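You operate a simulated robot arm through the tools that you are given. There is no shell and no other tool.

Carry out the task below with a simulated robot arm. There is one attempt and no reset: what you move stays moved.

Task
Tighten the three valve caps in numbered order, at the job card's torque.
Fine: put the driver back in its holster. Set down upright: torque driver.

The check looks at the end state, three seconds after you hand in, the way a careful person would. Anything else that was tipped, shoved, dropped, spilled or broken makes it a failure. Lids that push on must go on centred and level and be pressed home; caps that screw on are set level and turned clockwise until they are tight.

Robot
A 7-joint arm with a four-finger gripper, fixed in place. Base frame: the origin is at the foot of the arm, x ahead of it, y to its left, z up. Lengths are in m, angles in degrees, forces in N, time in s.
Its first joint turns from -69.0 to 172.0 degrees. Payload 3.67 kg.
Tool frame: the origin (TCP) lies between the finger pads and is the grasp point; the fingertips stand 0.028 m ahead of it; z points along the fingers, y is the line along which they close. Largest opening 0.112 m; the body of the gripper starts 0.073 m behind the TCP.
Orientation is told as [roll, pitch, yaw] about the base's x, y, z axes, in that order, counted from this pose: with the fingers straight down and closing along the base's y, the tool's x points along the base's -x, its y along +y and its z along -z.

Tools
- The arm moves only by the tool servo_tool. Its argument "increments" is a list of rows, each a list of 7 numbers: the shift along the base's x, y, z in units of 50 mm (1.0 is 50 mm), then the turn, a rotation vector about the base's x, y, z in units of 4 degrees (1.0 is 4 degrees), then the opening, from 0 (shut) to 1 (fully open). In form: [[dx, dy, dz, wx, wy, wz, jaw], ...]. A call has 1 to 20 rows; each row shifts and turns the commanded pose from where the row before left it. A call with a number of a shift or a turn outside -1 to 1 is refused whole. A row lasts 0.2 s, in which the tool goes at most 0.05 m and 8.6 degrees; a call with a longer step from one row to the next is refused whole, and so is a gripper value outside its range. A pose out of reach is approached as far as the arm can. The call stops where the force on the tool passes 40 N (or 10 N more than at its start, if that is more) or the arm is blocked; 0.2 s more then pass. The fingers move at their own pace and stop on an object; they squeeze with about 38 N. The grip force told is the motor's: it shows also when the fingers shut on nothing. Time passes only in rows, and 0.2 s behind the last, so rows that do not move let the fingers close. It gives the time, the measured TCP pose, the force on the tool (base axes), the opening and the grip force at its end, in the units of the frame above (readings bear some noise), with the torque about the TCP (base axes, N m) and any sound that the robot's microphone picked up.
- Cameras (640 x 400 px; columns grow to the right, rows downward): "scene" is fixed at [0.3989, 0.651, 1.6971]; the picture's right is [-0.99, -0.11, 0.00], its down [-0.05, 0.47, -0.88] and it looks along [0.10, -0.88, -0.47] (base axes); focal length 326 px, centre (320, 200). "wrist" rides on the gripper at [0.06, -0.018, -0.104] in the tool frame; the picture's right is [0.29, 0.96, 0.00], its down [-0.80, 0.24, -0.55] and it looks along [-0.53, 0.16, 0.83] (tool axes); focal length 234 px, centre (320, 200).
- grab_frame(camera): a new picture of that camera. The clock stands still meanwhile.
- move_column(by): slides the trunk up (or, below 0, down) by that many m; the arm rides with it, the base frame stays. It gives what a move gives, with no picture.
- point_at(camera, pixels): for up to 12 pixels [column, row] of the newest picture of that camera ("zoom" is the newest enlarged one), the place [x, y, z] in the base frame of the surface seen there, good to about 0.003 m. The clock stands still meanwhile.
- inspect(camera, box): a new picture of the part [left, top, right, bottom] of that camera's present view, enlarged. The clock stands still meanwhile.
- sign_off(): hands the job in; it is judged then, once.

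Unless the task says otherwise, let go and move clear before handing in.

The tools are called after "Call:" as a command line: name --pt "numbers of a row" for each row, then --argument value for the rest, lists and objects as JSON in quotes. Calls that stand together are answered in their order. servo_tool: Moves the arm, as the interface text tells. Its arguments: {"type":"object","properties":{"increments":{"type":"array","items":{"type":"array","items":{"type":"number"}}}},"required":["increments"]} The other tools are called the same way: move_column (by) slides the trunk up or down; grab_frame (camera) takes a picture; point_at (camera, pixels) gives the place of the surface under pixels of a picture; inspect (camera, box) takes an enlarged picture of a part of a camera's view; sign_off () hands the job in.

At the start:

```text
time: 0.0
position: [0.4568, -0.5749, 1.3288]
orientation: [0.0, 0.0, -0.2]
wrist_force: [0.3, -0.4, 1.0]
ft_torque: [-0.02, 0.0, -0.02]
opening: 0.1118
grasp_force: 0.0
trunk travel left (down, up): [-0.725, 0.115]
```

scene: 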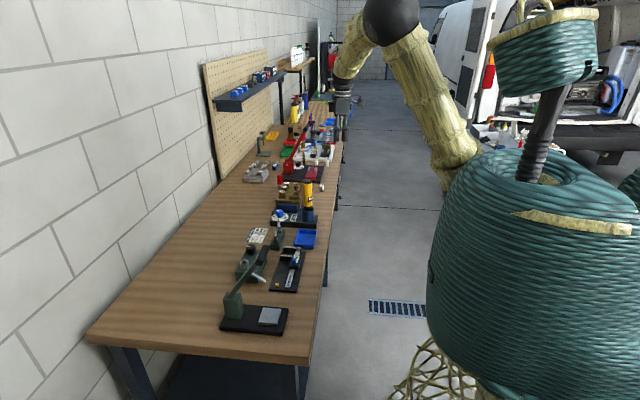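
wrist: 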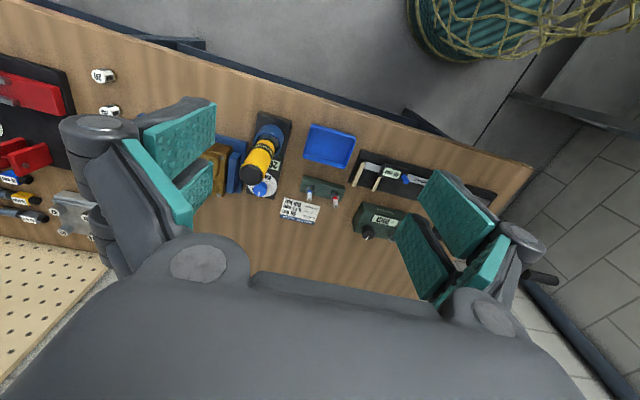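

The wrist view shows a bench with a yellow driver (265,155), a job card (300,210), and a dark block. I'll enlarge the relevant parts of both views.

Call:
inspect --camera "wrist" --box '[200, 100, 420, 240]'

Call:
inspect --camera "scene" --box '[210, 160, 340, 340]'

Call:
inspect --camera "scene" --box '[230, 80, 350, 200]'

```text
2.86 times, centred on (310, 170) of wrist
```

zoom: 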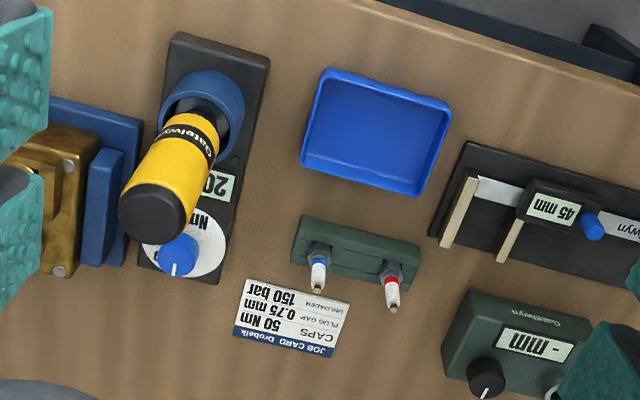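

```text
2.22 times, centred on (275, 250) of scene
```

zoom: 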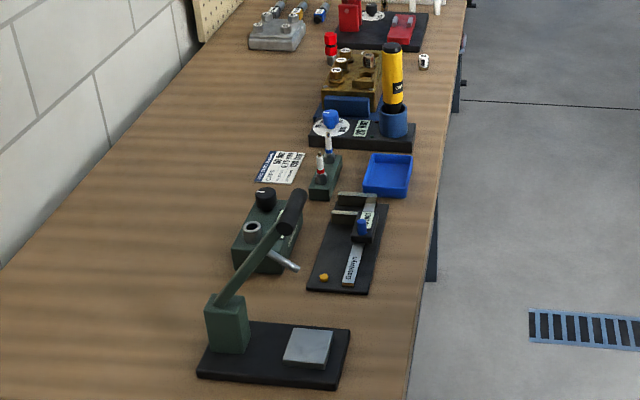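

```text
3.33 times, centred on (290, 140) of scene
```

zoom: 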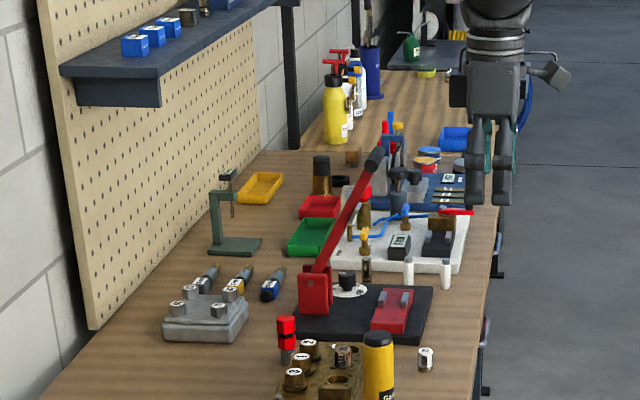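

The job card reads CAPS 50 Nm, while the driver's holster display shows about 20. I'll locate the main features in base coordinates and look more closely at the brass block.

Call:
inspect --camera "scene" --box '[260, 165, 330, 230]'

Call:
point_at --camera "zoom" --pixels '[[320, 200], [100, 300]]'

Call:
point_at --camera "wrist" --pixels '[[255, 173], [270, 130], [261, 186], [300, 210], [322, 187], [103, 76], [330, 145], [160, 215], [350, 230], [378, 222]]'

Call:
inspect --camera "wrist" --box '[0, 50, 140, 240]'

```text
6.15 times, centred on (295, 198) of scene
```

zoom: 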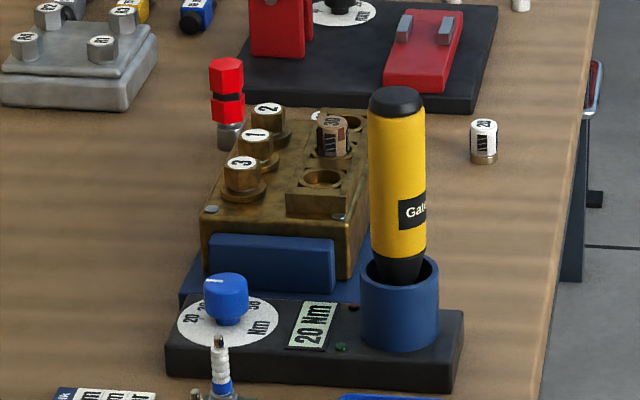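

```text
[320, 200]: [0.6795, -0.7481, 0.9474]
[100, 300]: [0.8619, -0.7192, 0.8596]
```

```text
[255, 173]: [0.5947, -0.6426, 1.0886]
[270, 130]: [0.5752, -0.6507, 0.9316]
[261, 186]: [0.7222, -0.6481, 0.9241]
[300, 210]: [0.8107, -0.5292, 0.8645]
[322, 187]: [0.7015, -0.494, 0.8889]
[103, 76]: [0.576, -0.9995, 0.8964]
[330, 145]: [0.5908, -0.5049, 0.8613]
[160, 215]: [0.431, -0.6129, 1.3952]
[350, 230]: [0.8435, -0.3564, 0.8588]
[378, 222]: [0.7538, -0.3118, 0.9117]
```

```text
2.11 times, centred on (70, 145) of wrist
```

zoom: 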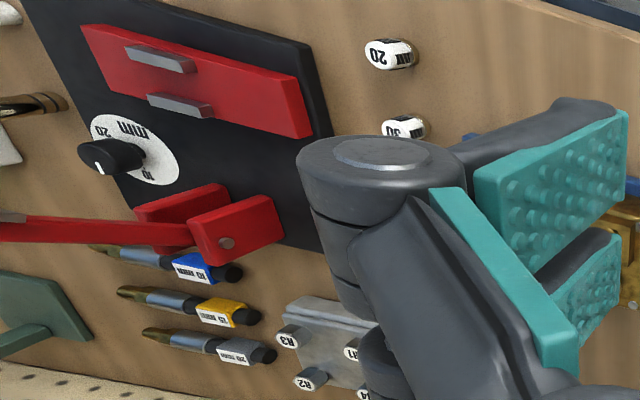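

The brass block carries caps labelled 2, 1, 3 from far to near; the holster with dial and display is in front of it. I'll measure their locations.

Call:
inspect --camera "scene" --box '[270, 175, 330, 225]'

Call:
point_at --camera "scene" --pixels '[[289, 183], [287, 187], [286, 192]]'

```text
8.00 times, centred on (300, 200) of scene
```

zoom: 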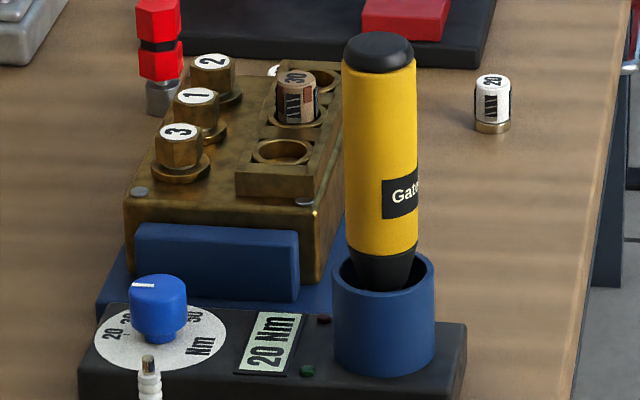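

```text
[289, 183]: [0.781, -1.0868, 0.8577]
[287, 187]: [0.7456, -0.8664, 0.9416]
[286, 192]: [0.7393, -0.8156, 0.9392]
```

Call:
point_at --camera "zoom" --pixels '[[211, 62], [195, 97], [179, 131], [380, 45], [378, 250], [158, 283], [158, 305], [380, 320], [270, 340], [440, 345], [115, 380], [160, 12]]'

Call:
point_at --camera "zoom" --pixels '[[158, 150], [200, 150], [166, 180], [140, 190], [305, 200], [180, 320], [140, 320], [355, 265], [415, 270], [345, 330], [430, 330], [205, 330]]'

```text
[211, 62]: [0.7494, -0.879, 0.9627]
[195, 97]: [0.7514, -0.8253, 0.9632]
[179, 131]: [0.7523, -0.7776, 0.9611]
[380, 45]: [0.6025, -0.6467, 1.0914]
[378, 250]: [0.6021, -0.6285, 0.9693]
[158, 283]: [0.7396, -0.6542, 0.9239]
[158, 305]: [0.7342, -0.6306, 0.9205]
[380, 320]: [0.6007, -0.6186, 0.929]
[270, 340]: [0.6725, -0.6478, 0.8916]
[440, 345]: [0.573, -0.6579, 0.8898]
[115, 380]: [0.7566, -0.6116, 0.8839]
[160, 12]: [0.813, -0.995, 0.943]
```

```text
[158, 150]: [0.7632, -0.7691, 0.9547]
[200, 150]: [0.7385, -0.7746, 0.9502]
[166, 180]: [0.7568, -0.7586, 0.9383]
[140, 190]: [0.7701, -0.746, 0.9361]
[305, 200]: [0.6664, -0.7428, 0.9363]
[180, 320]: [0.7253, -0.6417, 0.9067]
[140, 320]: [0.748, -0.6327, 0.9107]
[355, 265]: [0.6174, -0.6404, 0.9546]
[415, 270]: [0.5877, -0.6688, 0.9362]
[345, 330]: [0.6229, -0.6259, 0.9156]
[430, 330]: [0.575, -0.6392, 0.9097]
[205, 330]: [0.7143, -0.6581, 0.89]
```

Caps sit near x≈0.75, y≈-0.78 to -0.88 with tops at z≈0.962, farther than the nominal reach. Before moving, I'll check heights of nearby objects (red lever, shelf) for clearance.

Call:
point_at --camera "scene" --pixels '[[303, 127], [290, 165], [246, 102], [283, 75], [250, 130], [225, 170], [296, 105], [280, 178], [255, 175], [313, 170]]'

Call:
servo_tool --pt "0.7 -0.6 0 0 0 0 1" --pt "0.7 -0.6 0 0 0 0 1" --pt "0.7 -0.6 0 0 0 0 1" --pt "0.7 -0.6 0 0 0 0 1"

```text
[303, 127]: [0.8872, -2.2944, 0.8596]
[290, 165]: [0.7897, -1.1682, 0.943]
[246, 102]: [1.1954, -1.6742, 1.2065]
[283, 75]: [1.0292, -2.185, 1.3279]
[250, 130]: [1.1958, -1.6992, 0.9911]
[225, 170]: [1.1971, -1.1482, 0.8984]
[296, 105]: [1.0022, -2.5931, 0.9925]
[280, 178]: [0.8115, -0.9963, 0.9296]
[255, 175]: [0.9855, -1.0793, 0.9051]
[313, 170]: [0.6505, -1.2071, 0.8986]
```

```text
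time: 1.0
position: [0.6018, -0.6976, 1.3238]
orientation: [0.2, 0.0, 0.0]
wrist_force: [-0.4, -0.8, -0.2]
ft_torque: [0.03, 0.05, 0.01]
opening: 0.1122
grasp_force: 0.2
trunk travel left (down, up): [-0.725, 0.115]
```

The arm followed cleanly to (0.602,-0.698). I'll continue outward to test reach over the caps.

Call:
servo_tool --pt "0.7 -0.6 0 0 0 0 1" --pt "0.7 -0.6 0 0 0 0 1" --pt "0.7 -0.6 0 0 0 0 1" --pt "0.7 -0.6 0 0 0 0 1" --pt "0 0 0 0 0 0 1" --pt "0 0 0 0 0 0 1"

Call:
grab_frame --camera "scene"

Call:
grab_frame --camera "wrist"

```text
time: 2.4
position: [0.7409, -0.8158, 1.3298]
orientation: [-0.1, 0.0, 0.0]
wrist_force: [0.3, -0.6, -0.2]
ft_torque: [-0.02, 0.04, 0.02]
opening: 0.112
grasp_force: 0.0
trunk travel left (down, up): [-0.725, 0.115]
```

```text
taken
```

scene: 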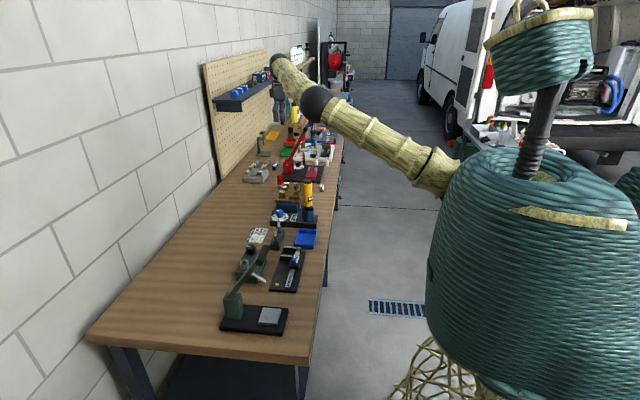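

```text
taken
```

wrist: 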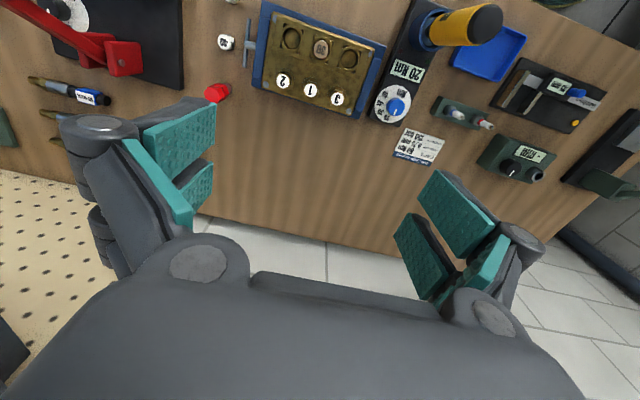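

Reach is fine here, so caps are reachable at this arm posture with the trunk lowered. I'll inspect the block (310,65) and holster dial (395,105) from here.

Call:
inspect --camera "wrist" --box '[230, 0, 400, 120]'

Call:
inspect --camera "wrist" --box '[350, 0, 530, 170]'

Call:
point_at --camera "wrist" --pixels '[[283, 81], [310, 90], [338, 99], [397, 105], [250, 40], [217, 92], [352, 58], [226, 42]]'

```text
3.33 times, centred on (315, 60) of wrist
```

zoom: 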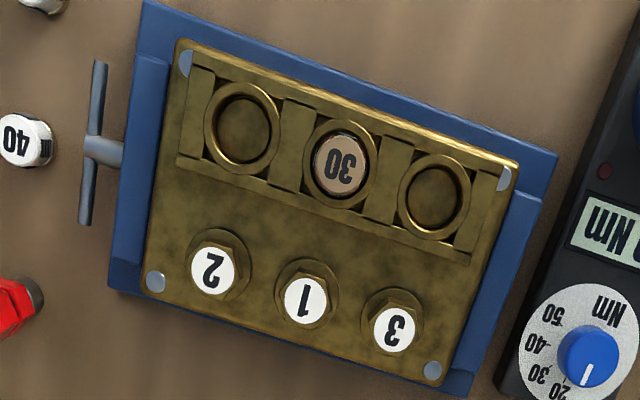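

```text
2.35 times, centred on (440, 85) of wrist
```

zoom: 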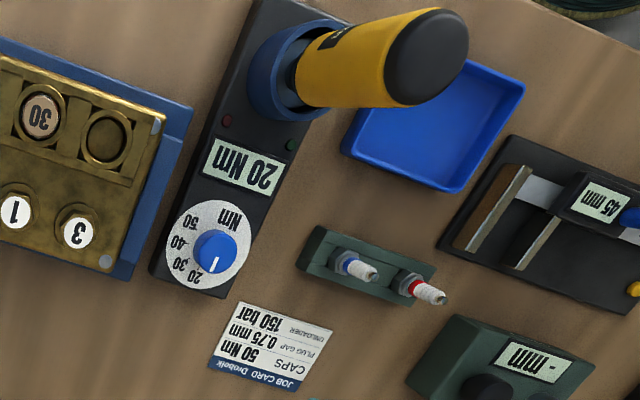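

```text
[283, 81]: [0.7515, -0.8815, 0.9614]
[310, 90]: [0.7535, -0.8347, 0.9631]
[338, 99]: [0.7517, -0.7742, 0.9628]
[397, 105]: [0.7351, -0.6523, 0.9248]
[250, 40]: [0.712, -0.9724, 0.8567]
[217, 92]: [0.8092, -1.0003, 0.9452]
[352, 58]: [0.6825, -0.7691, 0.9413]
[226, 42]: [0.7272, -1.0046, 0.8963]
```

The display confirms 20 Nm and the dial goes 20→30→40→50 clockwise; the card asks 50 Nm. I'll move over the knob (≈0.736,-0.648) and lower the trunk for a closer look.

Call:
servo_tool --pt "0 0.84 0 0 0 0 1" --pt "0 0.84 0 0 0 0 1" --pt "0 0.84 0 0 0 0 1" --pt "-0.1 0.84 0 0 0 0 1" --pt "0 0 0 0 0 0 1"

Call:
move_column --by -0.2

Call:
grab_frame --camera "wrist"

Call:
grab_frame --camera "scene"

```text
time: 3.6
position: [0.7315, -0.6493, 1.3256]
orientation: [0.3, 0.1, -0.2]
wrist_force: [0.5, -0.8, -0.9]
ft_torque: [0.02, 0.01, 0.0]
opening: 0.112
grasp_force: 0.1
trunk travel left (down, up): [-0.725, 0.115]
```

```text
time: 5.8
position: [0.7314, -0.6451, 1.1276]
orientation: [0.0, -0.1, -0.1]
wrist_force: [-1.0, -0.3, 0.3]
ft_torque: [0.0, 0.01, 0.01]
opening: 0.1118
grasp_force: 0.0
trunk travel left (down, up): [-0.525, 0.315]
```

```text
taken
```

wrist: 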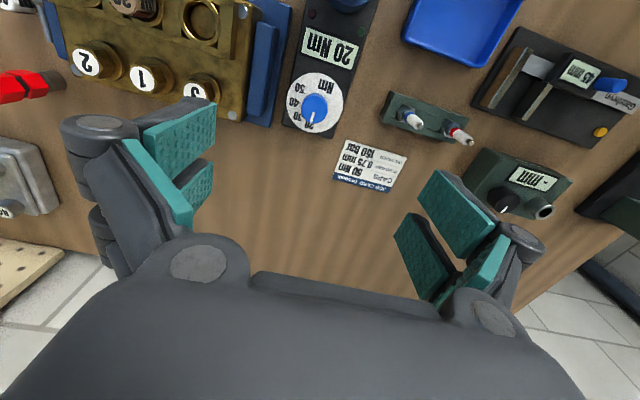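

```text
taken
```

scene: 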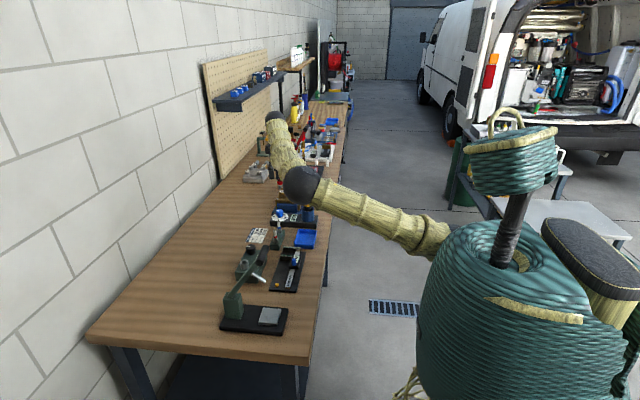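

The dial is seen at (315,103). I'll check the dial details and the elbow's clearance over the driver, since the elbow at scene (300,185) now appears near it.

Call:
inspect --camera "wrist" --box '[240, 0, 400, 150]'

Call:
point_at --camera "scene" --pixels '[[303, 186], [300, 200], [340, 205], [285, 155], [275, 118], [390, 225], [278, 150]]'

Call:
point_at --camera "wrist" --pixels '[[316, 103], [314, 96], [310, 123], [263, 70], [285, 115], [335, 85], [255, 110], [360, 60]]'

```text
2.67 times, centred on (320, 75) of wrist
```

zoom: 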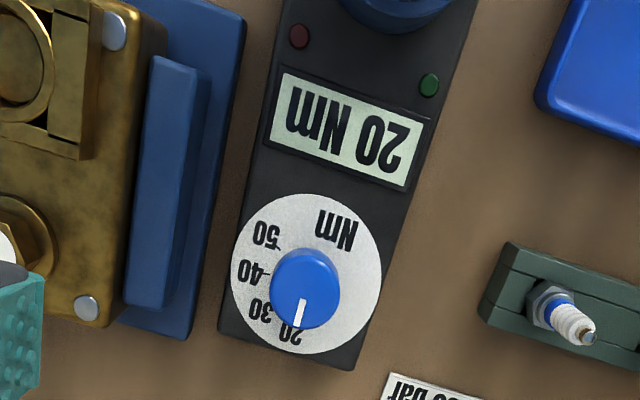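

```text
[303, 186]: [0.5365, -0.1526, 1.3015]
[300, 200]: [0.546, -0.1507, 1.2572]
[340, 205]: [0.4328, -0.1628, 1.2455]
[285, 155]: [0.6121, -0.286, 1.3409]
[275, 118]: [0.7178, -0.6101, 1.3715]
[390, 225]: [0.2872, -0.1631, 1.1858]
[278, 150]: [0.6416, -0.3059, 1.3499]
```

```text
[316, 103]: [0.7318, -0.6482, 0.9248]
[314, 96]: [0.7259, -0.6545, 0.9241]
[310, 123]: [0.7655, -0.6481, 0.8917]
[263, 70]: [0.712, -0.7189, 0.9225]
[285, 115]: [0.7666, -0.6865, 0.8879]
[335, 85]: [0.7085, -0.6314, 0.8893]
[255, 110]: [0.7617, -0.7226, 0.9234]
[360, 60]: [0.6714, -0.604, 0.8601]
```

The forearm is clear of the driver. The vise jaw edge is at y≈-0.70 to -0.72 so a grip with ~55 mm opening fits around the knob; I'll turn the tool +60° while refining the knob centre.

Call:
point_at --camera "wrist" --pixels '[[314, 108], [304, 106], [326, 109], [315, 117], [316, 99], [289, 104], [341, 104], [309, 132]]'

Call:
servo_tool --pt "0 0 0 0 0 1 0.5" --pt "0 0 0 0 0 1 0.5" --pt "0 0 0 0 0 1 0.5" --pt "0 0 0 0 0 1 0.5" --pt "0 0 0 0 0 1 0.5" --pt "0 0 0 0 0 1 0.5" --pt "0 0 0 0 0 1 0.5" --pt "0 0 0 0 0 1 0.5" --pt "0 0 0 0 0 1 0.5" --pt "0 0 0 0 0 1 0.5" --pt "0 0 0 0 0 1 0.5" --pt "0 0 0 0 0 1 0.5" --pt "0 0 0 0 0 1 0.5" --pt "0 0 0 0 0 1 0.5" --pt "0 0 0 0 0 1 0.5" --pt "0 0 0 0 0 0 0.5"

Call:
grab_frame --camera "wrist"

```text
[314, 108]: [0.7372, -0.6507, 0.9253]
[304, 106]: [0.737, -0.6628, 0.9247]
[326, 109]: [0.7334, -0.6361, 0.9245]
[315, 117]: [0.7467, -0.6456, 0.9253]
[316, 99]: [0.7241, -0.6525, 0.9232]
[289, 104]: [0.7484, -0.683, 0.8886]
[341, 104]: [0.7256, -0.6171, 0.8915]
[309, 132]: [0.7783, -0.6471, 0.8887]
```

```text
time: 9.2
position: [0.7291, -0.6462, 1.1272]
orientation: [0.0, 0.1, 60.1]
wrist_force: [0.6, -0.9, 0.6]
ft_torque: [-0.01, -0.02, 0.02]
opening: 0.056
grasp_force: 0.0
trunk travel left (down, up): [-0.525, 0.315]
```

```text
taken
```

wrist: 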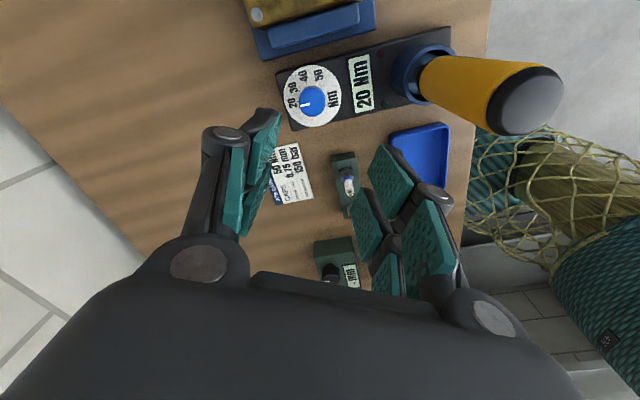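

Yaw is +60° and the knob centre is ≈(0.7355,-0.6495). I'll descend to just above the knob and look.

Call:
servo_tool --pt "0.06 -0.03 -0.8 0 0 0 0.5" --pt "0.06 -0.03 -0.8 0 0 0 0.5" --pt "0 0 -0.8 0 0 0 0.5" --pt "0 0 -0.4 0 0 0 0.5" --pt "0 0 0 0 0 0 0.5"

Call:
grab_frame --camera "wrist"

```text
time: 10.4
position: [0.7358, -0.6487, 0.988]
orientation: [0.0, 0.0, 59.9]
wrist_force: [-0.4, -0.3, 0.9]
ft_torque: [0.02, -0.01, 0.01]
opening: 0.0559
grasp_force: 0.1
trunk travel left (down, up): [-0.525, 0.315]
```

```text
taken
```

wrist: 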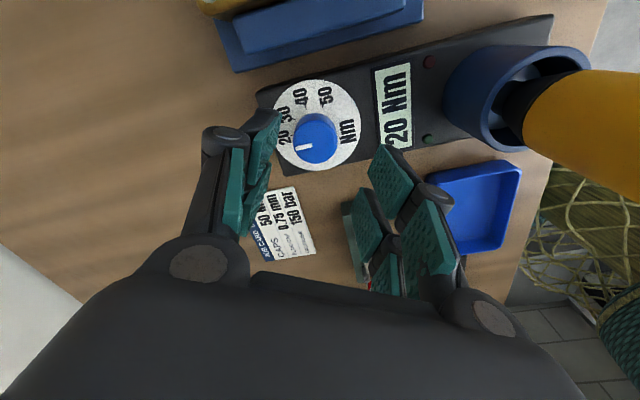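

The knob (316,138) lies between the fingers as expected. I'll descend the last ~62 mm gently, then check.

Call:
servo_tool --pt "0 0 -0.4 0 0 0 0.5" --pt "0 0 -0.4 0 0 0 0.5" --pt "0 0 -0.3 0 0 0 0.5" --pt "0 0 -0.14 0 0 0 0.5" --pt "0 0 0 0 0 0 0.5"

Call:
grab_frame --camera "wrist"

```text
time: 11.6
position: [0.7362, -0.6499, 0.9269]
orientation: [0.0, 0.0, 59.8]
wrist_force: [0.3, 0.3, -0.4]
ft_torque: [-0.02, -0.02, -0.01]
opening: 0.0559
grasp_force: 0.0
trunk travel left (down, up): [-0.525, 0.315]
```

```text
taken
```

wrist: 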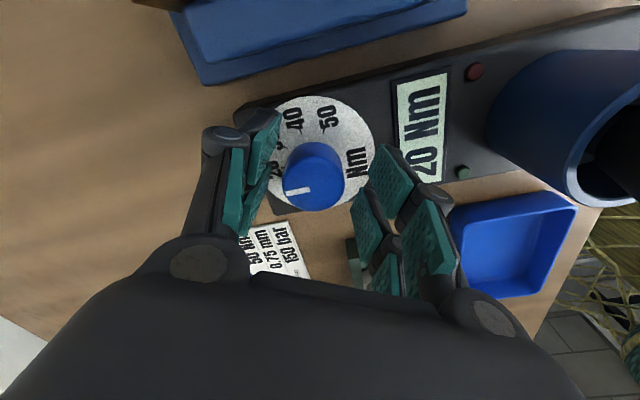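

The fingers straddle the knob at (315,175) with about 3 mm to the plate. I'll close on it and turn clockwise about 40°, then read the display.

Call:
servo_tool --pt "0 0 0 0 0 0 0" --pt "0 0 0 0 0 0 0" --pt "0 0 0 0 0 0 0"

Call:
servo_tool --pt "0 0 0 0 0 -1 0" --pt "0 0 0 0 0 -1 0" --pt "0 0 0 0 0 -1 0" --pt "0 0 0 0 0 -1 0" --pt "0 0 0 0 0 -1 0" --pt "0 0 0 0 0 -1 0" --pt "0 0 0 0 0 -1 0" --pt "0 0 0 0 0 -1 0" --pt "0 0 0 0 0 -1 0" --pt "0 0 0 0 0 -1 0" --pt "0 0 0 0 0 0 0"

Call:
grab_frame --camera "wrist"

```text
time: 12.4
position: [0.739, -0.6506, 0.9272]
orientation: [-0.1, 0.0, 60.0]
wrist_force: [31.3, -18.0, 12.0]
ft_torque: [-0.43, -1.31, -0.15]
opening: 0.0319
grasp_force: 45.4
trunk travel left (down, up): [-0.525, 0.315]
```

```text
time: 12.9
position: [0.74, -0.651, 0.9271]
orientation: [-0.4, 0.0, 53.3]
wrist_force: [11.6, -2.8, -2.1]
ft_torque: [-0.38, -0.63, 0.0]
opening: 0.032
grasp_force: 45.1
trunk travel left (down, up): [-0.525, 0.315]
stopped in row 2: the force on the tool passed its limit at 49 N (the readings are from after the stop); the commanded pose is now the measured one
```

```text
taken
```

wrist: 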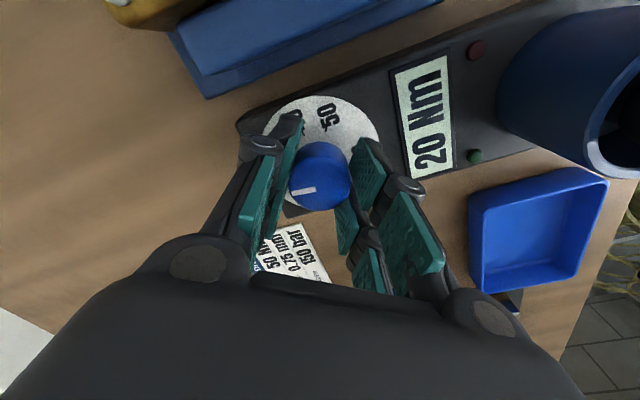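

The grip pulled sideways (31,-18 N): knob centre is a couple of mm farther along the closing line. I'll shift slightly to relieve the force and read it again.

Call:
servo_tool --pt "0.025 -0.014 0 0 0 0 0" --pt "0 0 0 0 0 0 0"

```text
time: 13.6
position: [0.7403, -0.6502, 0.9284]
orientation: [-0.1, 0.0, 53.4]
wrist_force: [1.6, 10.1, -6.0]
ft_torque: [0.66, -0.59, 0.0]
opening: 0.0319
grasp_force: 45.7
trunk travel left (down, up): [-0.525, 0.315]
```

Sideways force dropped to about 10 N. I'll continue turning clockwise.

Call:
servo_tool --pt "0 0.01 0 0 0 -1 0" --pt "0 0.01 0 0 0 -1 0" --pt "0 0 0 0 0 -1 0" --pt "0 0 0 0 0 -1 0" --pt "0 0 0 0 0 -1 0"

Call:
grab_frame --camera "wrist"

```text
time: 14.8
position: [0.7395, -0.6501, 0.9269]
orientation: [-0.1, 0.0, 33.3]
wrist_force: [-2.3, 6.8, -15.0]
ft_torque: [0.29, -0.09, 0.01]
opening: 0.0319
grasp_force: 45.1
trunk travel left (down, up): [-0.525, 0.315]
```

```text
taken
```

wrist: 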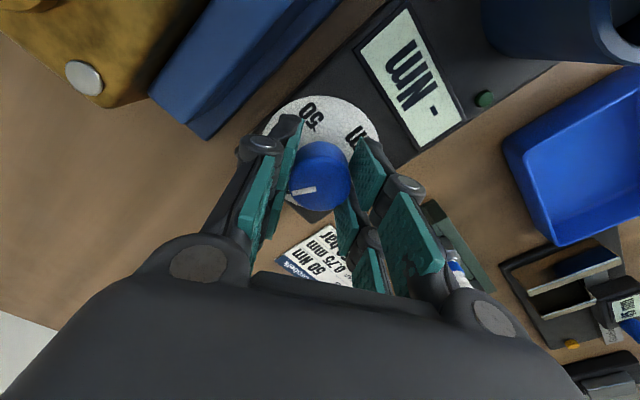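

The display shows "- Nm" (between settings) and the knob turns with the grip. Continuing clockwise.

Call:
servo_tool --pt "0 0 0 0 0 -1 0" --pt "0 0 0 0 0 -1 0" --pt "0 0 0 0 0 -1 0" --pt "0 0 0 0 0 -1 0" --pt "0 0 0 0 0 -1 0" --pt "0 0 0 0 0 -1 0" --pt "0 0 0 0 0 -1 0" --pt "0 0 0 0 0 -1 0" --pt "0 0 0 0 0 -1 0" --pt "0 0 0 0 0 -1 0" --pt "0 0 0 0 0 -1 0" --pt "0 0 0 0 0 -1 0"

Call:
grab_frame --camera "wrist"

```text
time: 17.4
position: [0.7402, -0.6496, 0.9263]
orientation: [-0.1, 0.1, -14.7]
wrist_force: [-0.3, 5.5, -15.6]
ft_torque: [-0.08, -0.34, -0.03]
opening: 0.0319
grasp_force: 44.8
trunk travel left (down, up): [-0.525, 0.315]
```

```text
taken
```

wrist: 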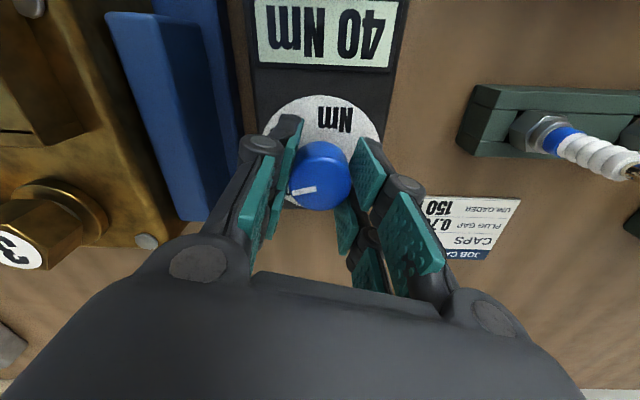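

Display reads 40 Nm. About 40° more should give 50; I'll go 32° then check.

Call:
servo_tool --pt "0 0 0 0 0 -1 0" --pt "0 0 0 0 0 -1 0" --pt "0 0 0 0 0 -1 0" --pt "0 0 0 0 0 -1 0" --pt "0 0 0 0 0 -1 0" --pt "0 0 0 0 0 -1 0" --pt "0 0 0 0 0 -1 0" --pt "0 0 0 0 0 -1 0" --pt "0 0 0 0 0 0 0"

Call:
grab_frame --camera "wrist"

```text
time: 19.4
position: [0.74, -0.6508, 0.9273]
orientation: [-0.4, 0.0, -46.6]
wrist_force: [5.7, -0.2, -10.0]
ft_torque: [-0.68, -0.47, 0.03]
opening: 0.032
grasp_force: 45.5
trunk travel left (down, up): [-0.525, 0.315]
```

```text
taken
```

wrist: 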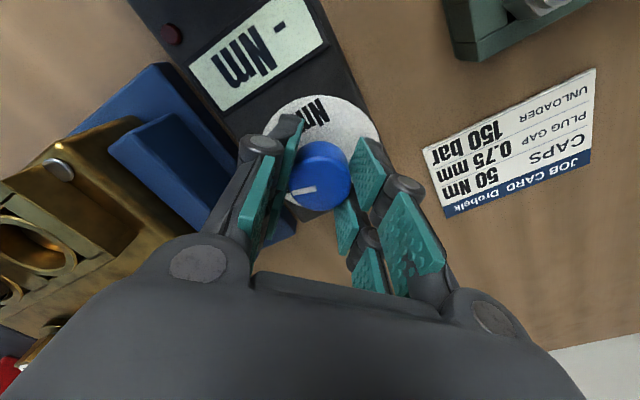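

Display "- Nm" again, between 40 and 50. I'll turn 12° more.

Call:
servo_tool --pt "0 0 0 0 0 -1 0" --pt "0 0 0 0 0 -1 0" --pt "0 0 0 0 0 -1 0" --pt "0 0 0 0 0 0 0"

Call:
grab_frame --camera "wrist"

```text
time: 20.4
position: [0.7396, -0.6495, 0.9286]
orientation: [-0.2, 0.2, -58.7]
wrist_force: [4.7, 0.0, -9.5]
ft_torque: [-0.57, -0.41, -0.04]
opening: 0.0318
grasp_force: 45.1
trunk travel left (down, up): [-0.525, 0.315]
```

```text
taken
```

wrist: 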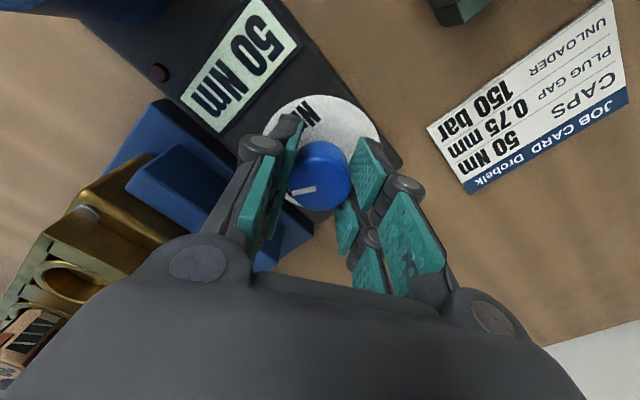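

The display reads 50 Nm. I'll add about 1° to centre the setting, release, and rise straight up.

Call:
servo_tool --pt "0 0 0 0 0 -0.3 0" --pt "0 0 0 0 0 0 0" --pt "0 0 0 0 0 0 0.5" --pt "0 0 0 0 0 0 0.5" --pt "0 0 0.3 0 0 0 0.5" --pt "0 0 0.8 0 0 0 0.5" --pt "0 0 0.9 0 0 0 0.5" --pt "0 0 1 0 0 0 0.5" --pt "0 0 1 0 0 0 0.5" --pt "0 0 1 0 0 0 0.5" --pt "0 0 1 0 0 0 0.5" --pt "0 0 0 0 0 0 0.5"

Call:
grab_frame --camera "wrist"

```text
time: 22.9
position: [0.7403, -0.6447, 1.229]
orientation: [-0.3, 0.1, -59.8]
wrist_force: [0.3, 0.1, -0.3]
ft_torque: [0.02, 0.01, 0.0]
opening: 0.0556
grasp_force: 0.1
trunk travel left (down, up): [-0.525, 0.315]
```

```text
taken
```

wrist: 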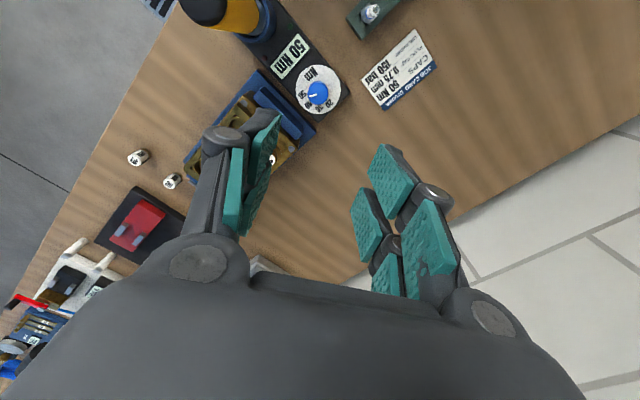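

Dial pointer now sits at 50 and the display reads 50 Nm. Next I'll move over the driver (≈0.602,-0.648) while unwinding yaw, and look down at it.

Call:
servo_tool --pt "-0.2 -0.01 0 0 0 1 1" --pt "-0.3 0 0 0 0 1 1" --pt "-0.3 0 0 0 0 1 1" --pt "-0.3 0 0 0 0 1 1" --pt "-0.3 0 0 0 0 1 1" --pt "-0.3 0 0 0 0 1 1" --pt "-0.3 0 0 0 0 1 1" --pt "-0.3 0 0 0 0 1 1" --pt "-0.3 0 0 0 0 1 1" --pt "-0.16 0 0 0 0 1 1" --pt "0 0 0 0 0 1 1" --pt "0 0 0 0 0 1 1" --pt "0 0 0 0 0 1 1" --pt "0 0 0 0 0 1 1" --pt "0 0 0 0 0 1 1" --pt "0 0 0 0 0 0 1"

Call:
grab_frame --camera "wrist"

```text
time: 26.4
position: [0.6023, -0.6486, 1.228]
orientation: [-0.2, 0.0, 0.2]
wrist_force: [-0.2, -0.7, 0.3]
ft_torque: [0.05, -0.05, -0.02]
opening: 0.112
grasp_force: 0.0
trunk travel left (down, up): [-0.525, 0.315]
```

```text
taken
```

wrist: 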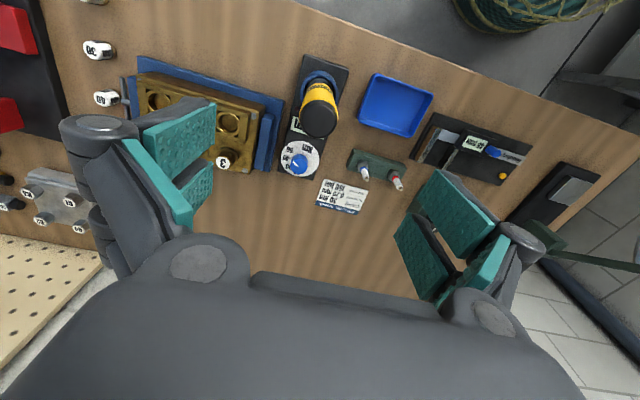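

Call:
inspect --camera "wrist" --box '[260, 40, 380, 180]'

Call:
point_at --camera "wrist" --pixels '[[319, 120], [304, 118], [335, 120], [319, 106], [319, 134], [319, 88], [318, 95], [297, 163]]'

```text
2.86 times, centred on (320, 110) of wrist
```

zoom: 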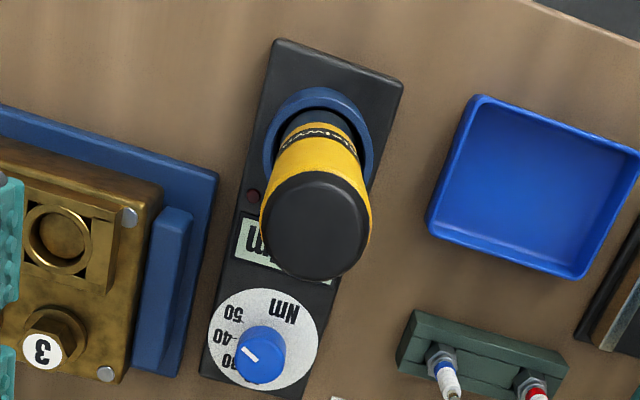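

```text
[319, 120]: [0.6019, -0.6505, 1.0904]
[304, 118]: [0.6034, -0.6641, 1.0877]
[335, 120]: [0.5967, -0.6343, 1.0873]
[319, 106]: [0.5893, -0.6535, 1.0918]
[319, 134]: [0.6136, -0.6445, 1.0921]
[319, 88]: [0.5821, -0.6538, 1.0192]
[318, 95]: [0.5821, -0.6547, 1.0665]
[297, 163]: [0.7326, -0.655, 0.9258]
```

Driver's top centre is ≈(0.601,-0.650), top z≈1.091. I'll turn to yaw +80° so there is a large clockwise range later.

Call:
servo_tool --pt "-0.02 -0.03 0 0 0 1 1" --pt "0 0 0 0 0 1 1" --pt "0 0 0 0 0 1 1" --pt "0 0 0 0 0 1 1" --pt "0 0 0 0 0 1 1" --pt "0 0 0 0 0 1 1" --pt "0 0 0 0 0 1 1" --pt "0 0 0 0 0 1 1" --pt "0 0 0 0 0 1 1" --pt "0 0 0 0 0 1 1" --pt "0 0 0 0 0 1 1" --pt "0 0 0 0 0 1 1" --pt "0 0 0 0 0 1 1" --pt "0 0 0 0 0 1 1" --pt "0 0 0 0 0 1 1" --pt "0 0 0 0 0 1 1" --pt "0 0 0 0 0 1 1" --pt "0 0 0 0 0 1 1" --pt "0 0 0 0 0 1 1" --pt "0 0 0 0 0 1 1"

Call:
grab_frame --camera "wrist"

Call:
grab_frame --camera "scene"

```text
time: 30.6
position: [0.6005, -0.6519, 1.2294]
orientation: [-0.3, 0.0, 80.1]
wrist_force: [0.2, 0.9, 0.0]
ft_torque: [-0.02, -0.01, -0.01]
opening: 0.1121
grasp_force: 0.0
trunk travel left (down, up): [-0.525, 0.315]
```

```text
taken
```

wrist: 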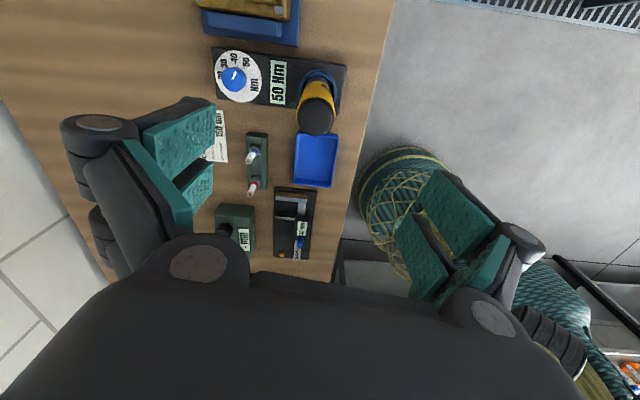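

```text
taken
```

scene: 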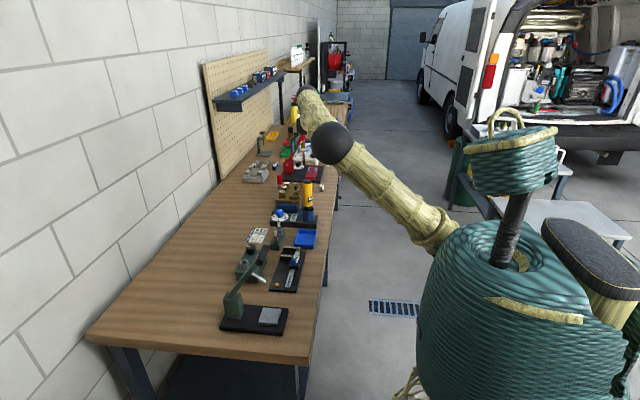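

Yaw 80° reached and the display still shows 50 Nm. I'll confirm the driver centre from this angle.

Call:
inspect --camera "wrist" --box '[260, 60, 380, 160]'

Call:
point_at --camera "zoom" --pixels '[[300, 232], [250, 225], [350, 240], [300, 180], [300, 275]]'

```text
4.00 times, centred on (320, 110) of wrist
```

zoom: 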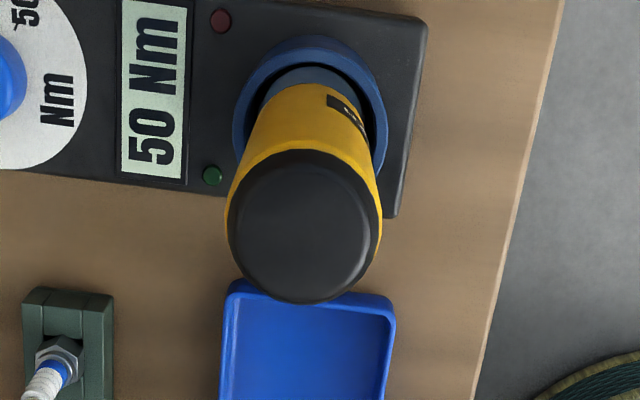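

```text
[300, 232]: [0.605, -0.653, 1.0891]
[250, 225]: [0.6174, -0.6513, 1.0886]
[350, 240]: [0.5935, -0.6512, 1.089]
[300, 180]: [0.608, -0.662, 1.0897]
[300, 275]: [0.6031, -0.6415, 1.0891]
```

Centre ≈(0.6025,-0.651). I'll descend with open fingers to TCP z≈1.045.

Call:
servo_tool --pt "0.04 0.02 -0.8 0 0 0 1" --pt "0 0 -0.8 0 0 0 1" --pt "0 0 -0.8 0 0 0 1" --pt "0 0 -0.8 0 0 0 1" --pt "0 0 -0.48 0 0 0 1" --pt "0 0 0 0 0 0 1"

Call:
grab_frame --camera "wrist"

```text
time: 31.9
position: [0.6023, -0.651, 1.0455]
orientation: [-0.2, 0.0, 80.1]
wrist_force: [0.2, -0.4, -0.1]
ft_torque: [-0.02, 0.0, 0.02]
opening: 0.1125
grasp_force: 0.0
trunk travel left (down, up): [-0.525, 0.315]
```

```text
taken
```

wrist: 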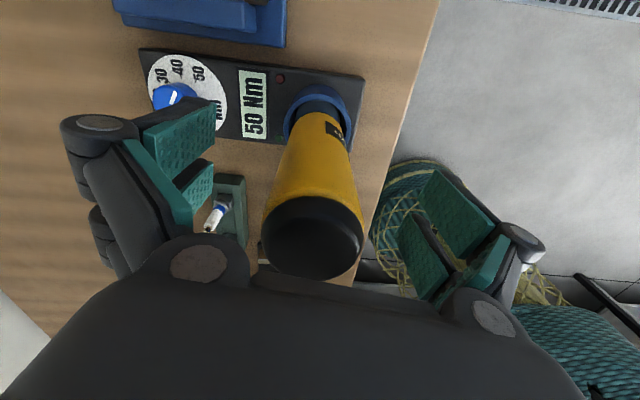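

The handle is centred between the pads. Closing the gripper.

Call:
servo_tool --pt "0 0 0 0 0 0 0.6" --pt "0 0 0 0 0 0 0.3" --pt "0 0 0 0 0 0 0" --pt "0 0 0 0 0 0 0" --pt "0 0 0 0 0 0 0"

Call:
grab_frame --camera "wrist"

```text
time: 33.1
position: [0.6021, -0.6501, 1.0467]
orientation: [-0.2, 0.0, 80.1]
wrist_force: [1.3, -1.0, 2.6]
ft_torque: [-0.07, 0.02, 0.03]
opening: 0.0402
grasp_force: 38.1
trunk travel left (down, up): [-0.525, 0.315]
```

```text
taken
```

wrist: 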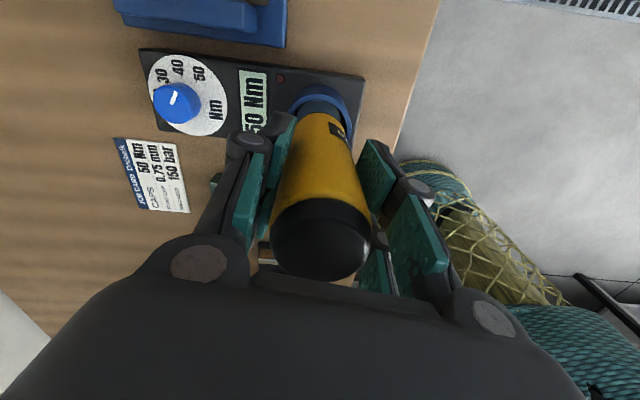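

Gripped (opening 0.040, 38 N) with negligible side force. Lifting straight up out of the holster.

Call:
servo_tool --pt "0 0 0.3 0 0 0 0" --pt "0 0 0.5 0 0 0 0" --pt "0 0 0.5 0 0 0 0" --pt "0 0 0.7 0 0 0 0" --pt "0 0 0.8 0 0 0 0" --pt "0 0 0.8 0 0 0 0" --pt "0 0 0.4 0 0 0 0" --pt "0 0 0 0 0 0 0"

Call:
grab_frame --camera "wrist"

Call:
inspect --camera "scene" --box '[250, 140, 350, 240]'

```text
time: 35.0
position: [0.6007, -0.6487, 1.2478]
orientation: [-0.2, 0.0, 80.1]
wrist_force: [-0.8, -0.6, -3.3]
ft_torque: [-0.02, 0.03, -0.02]
opening: 0.0403
grasp_force: 38.1
trunk travel left (down, up): [-0.525, 0.315]
```

```text
taken
```

wrist: 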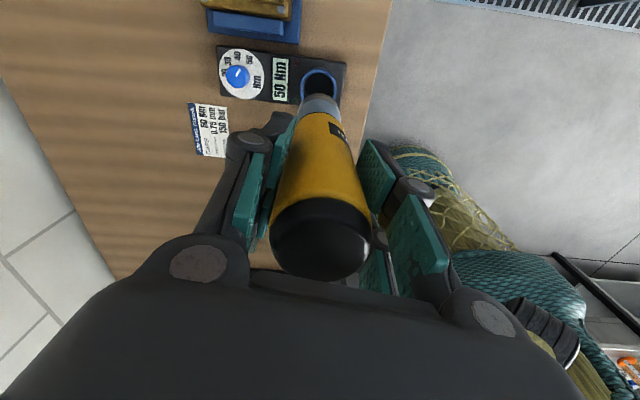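

```text
4.00 times, centred on (300, 190) of scene
```

zoom: 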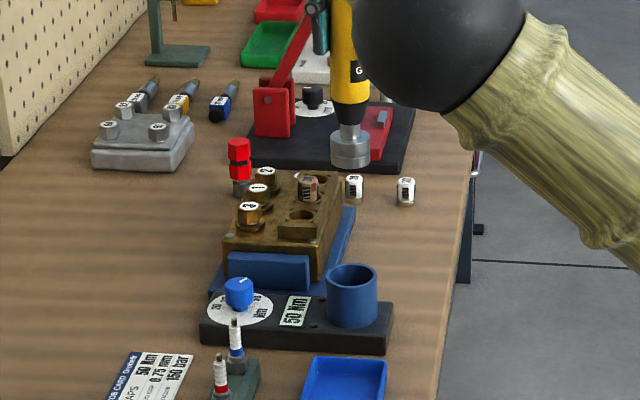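

The driver is out; its grey socket hangs at zoom (350,150). I'll measure the socket's bottom relative to the TCP.

Call:
point_at --camera "zoom" --pixels '[[350, 163], [351, 150], [351, 136], [333, 150], [369, 150], [352, 115], [352, 290], [352, 270], [335, 285], [370, 285]]'

```text
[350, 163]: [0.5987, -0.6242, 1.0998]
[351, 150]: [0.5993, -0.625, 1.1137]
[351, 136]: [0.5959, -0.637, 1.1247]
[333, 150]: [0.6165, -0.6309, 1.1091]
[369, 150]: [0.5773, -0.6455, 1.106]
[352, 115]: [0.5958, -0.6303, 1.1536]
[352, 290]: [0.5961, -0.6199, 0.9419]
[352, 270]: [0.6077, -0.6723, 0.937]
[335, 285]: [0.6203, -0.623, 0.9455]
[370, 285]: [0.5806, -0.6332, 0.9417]
```

Socket bottom is ≈0.150 m below the TCP. I'll move toward the block (stopping short at y≈-0.74) to measure the caps from close range.

Call:
servo_tool --pt "0.6 -0.36 0 0 0 0 0" --pt "0.6 -0.36 0 0 0 0 0" --pt "0.6 -0.36 0 0 0 0 0" --pt "0.6 -0.36 0 0 0 0 0" --pt "0.6 -0.36 0 0 0 0 0" --pt "0 0 0 0 0 0 0" --pt "0 0 0 0 0 0 0"

Call:
grab_frame --camera "wrist"

```text
time: 36.5
position: [0.7514, -0.7416, 1.2442]
orientation: [-0.2, 0.0, 80.2]
wrist_force: [0.9, 0.3, -3.9]
ft_torque: [0.01, 0.02, -0.03]
opening: 0.0403
grasp_force: 37.6
trunk travel left (down, up): [-0.525, 0.315]
```

```text
taken
```

wrist: 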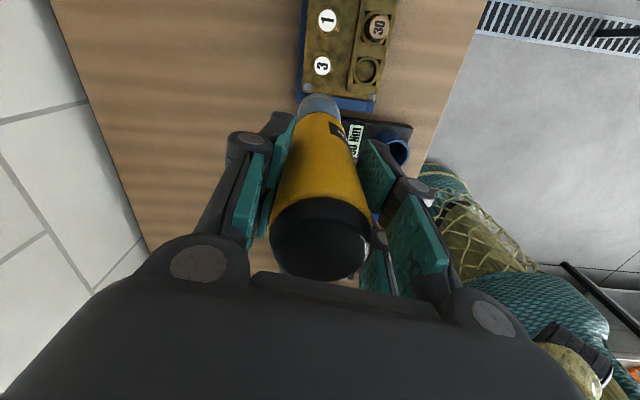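

Call:
inspect --camera "wrist" --box '[270, 0, 410, 120]'

Call:
inspect --camera "scene" --box '[250, 110, 330, 220]'

```text
3.33 times, centred on (340, 60) of wrist
```

zoom: 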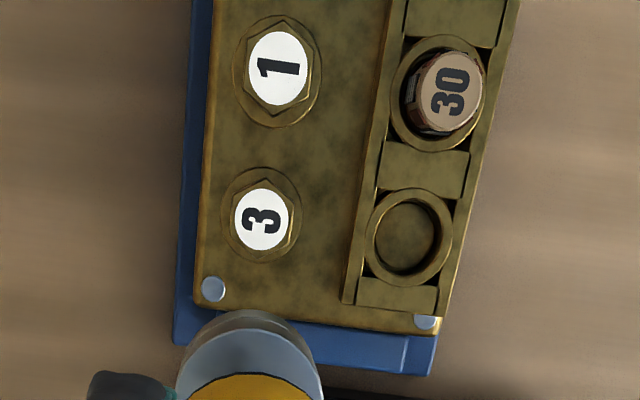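

```text
3.64 times, centred on (290, 165) of scene
```

zoom: 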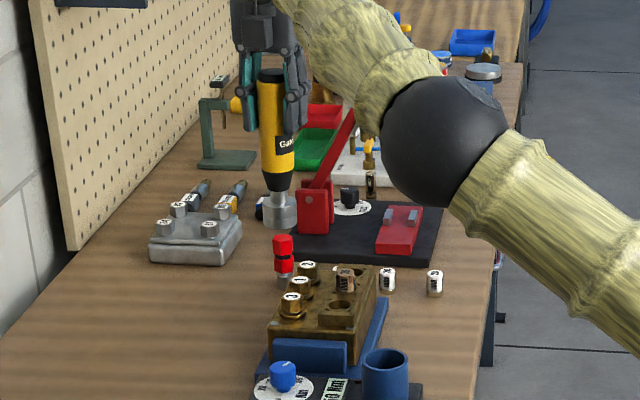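

Caps 1 and 3 are clearly visible. I'll sample points around each white label and the socket to get centres.

Call:
inspect --camera "wrist" --box '[270, 0, 410, 120]'

Call:
point_at --camera "zoom" --pixels '[[253, 65], [306, 68], [280, 34], [278, 100], [237, 217], [288, 220], [262, 190], [262, 247], [250, 345], [190, 370], [315, 370], [245, 318]]'

```text
3.33 times, centred on (340, 60) of wrist
```

zoom: 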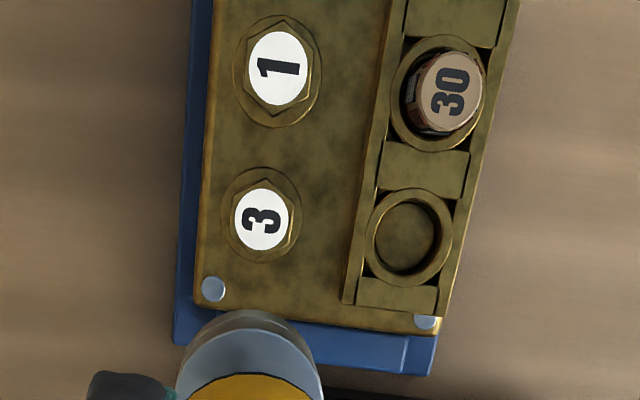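

```text
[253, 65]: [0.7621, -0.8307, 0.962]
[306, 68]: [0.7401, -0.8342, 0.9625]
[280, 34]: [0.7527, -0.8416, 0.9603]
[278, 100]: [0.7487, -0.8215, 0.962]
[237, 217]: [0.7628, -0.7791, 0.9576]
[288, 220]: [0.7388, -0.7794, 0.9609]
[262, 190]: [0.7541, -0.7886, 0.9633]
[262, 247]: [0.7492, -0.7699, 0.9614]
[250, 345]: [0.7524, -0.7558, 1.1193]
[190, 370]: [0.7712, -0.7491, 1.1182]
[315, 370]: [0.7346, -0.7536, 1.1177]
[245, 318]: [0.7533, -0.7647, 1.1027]
```

Cap 1 centre ≈(0.751,-0.8315), cap 3 ≈(0.751,-0.779), so cap 2 ≈(0.751,-0.883). I'll move over cap 1 and lower until the socket is about 12 mm above it.

Call:
servo_tool --pt "0 -0.45 0 0 0 0 0" --pt "0 -0.45 0 0 0 0 0" --pt "0 -0.45 0 0 0 0 0" --pt "0 -0.45 0 0 0 0 0" --pt "0 0 0 0 0 0 0" --pt "0 0 -0.8 0 0 0 0" --pt "0 0 -0.8 0 0 0 0" --pt "0 0 -0.6 0 0 0 0" --pt "0 0 -0.2 0 0 0 0" --pt "0 0 0 0 0 0 0" --pt "0 0 0 0 0 0 0"

Call:
grab_frame --camera "wrist"

Call:
inspect --camera "scene" --box '[255, 145, 330, 220]'

```text
time: 39.0
position: [0.752, -0.8266, 1.1266]
orientation: [-0.2, 0.2, 80.1]
wrist_force: [0.2, -0.5, -4.0]
ft_torque: [0.0, 0.06, 0.02]
opening: 0.04
grasp_force: 37.6
trunk travel left (down, up): [-0.525, 0.315]
```

```text
taken
```

wrist: 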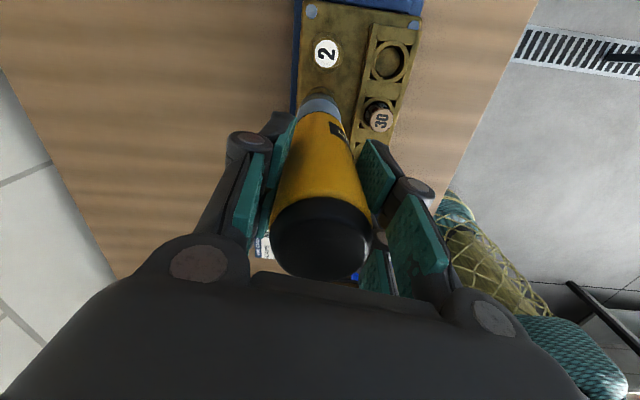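

```text
5.33 times, centred on (292, 182) of scene
```

zoom: 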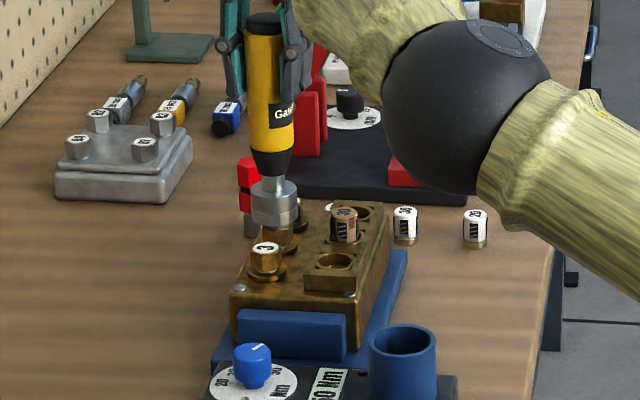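

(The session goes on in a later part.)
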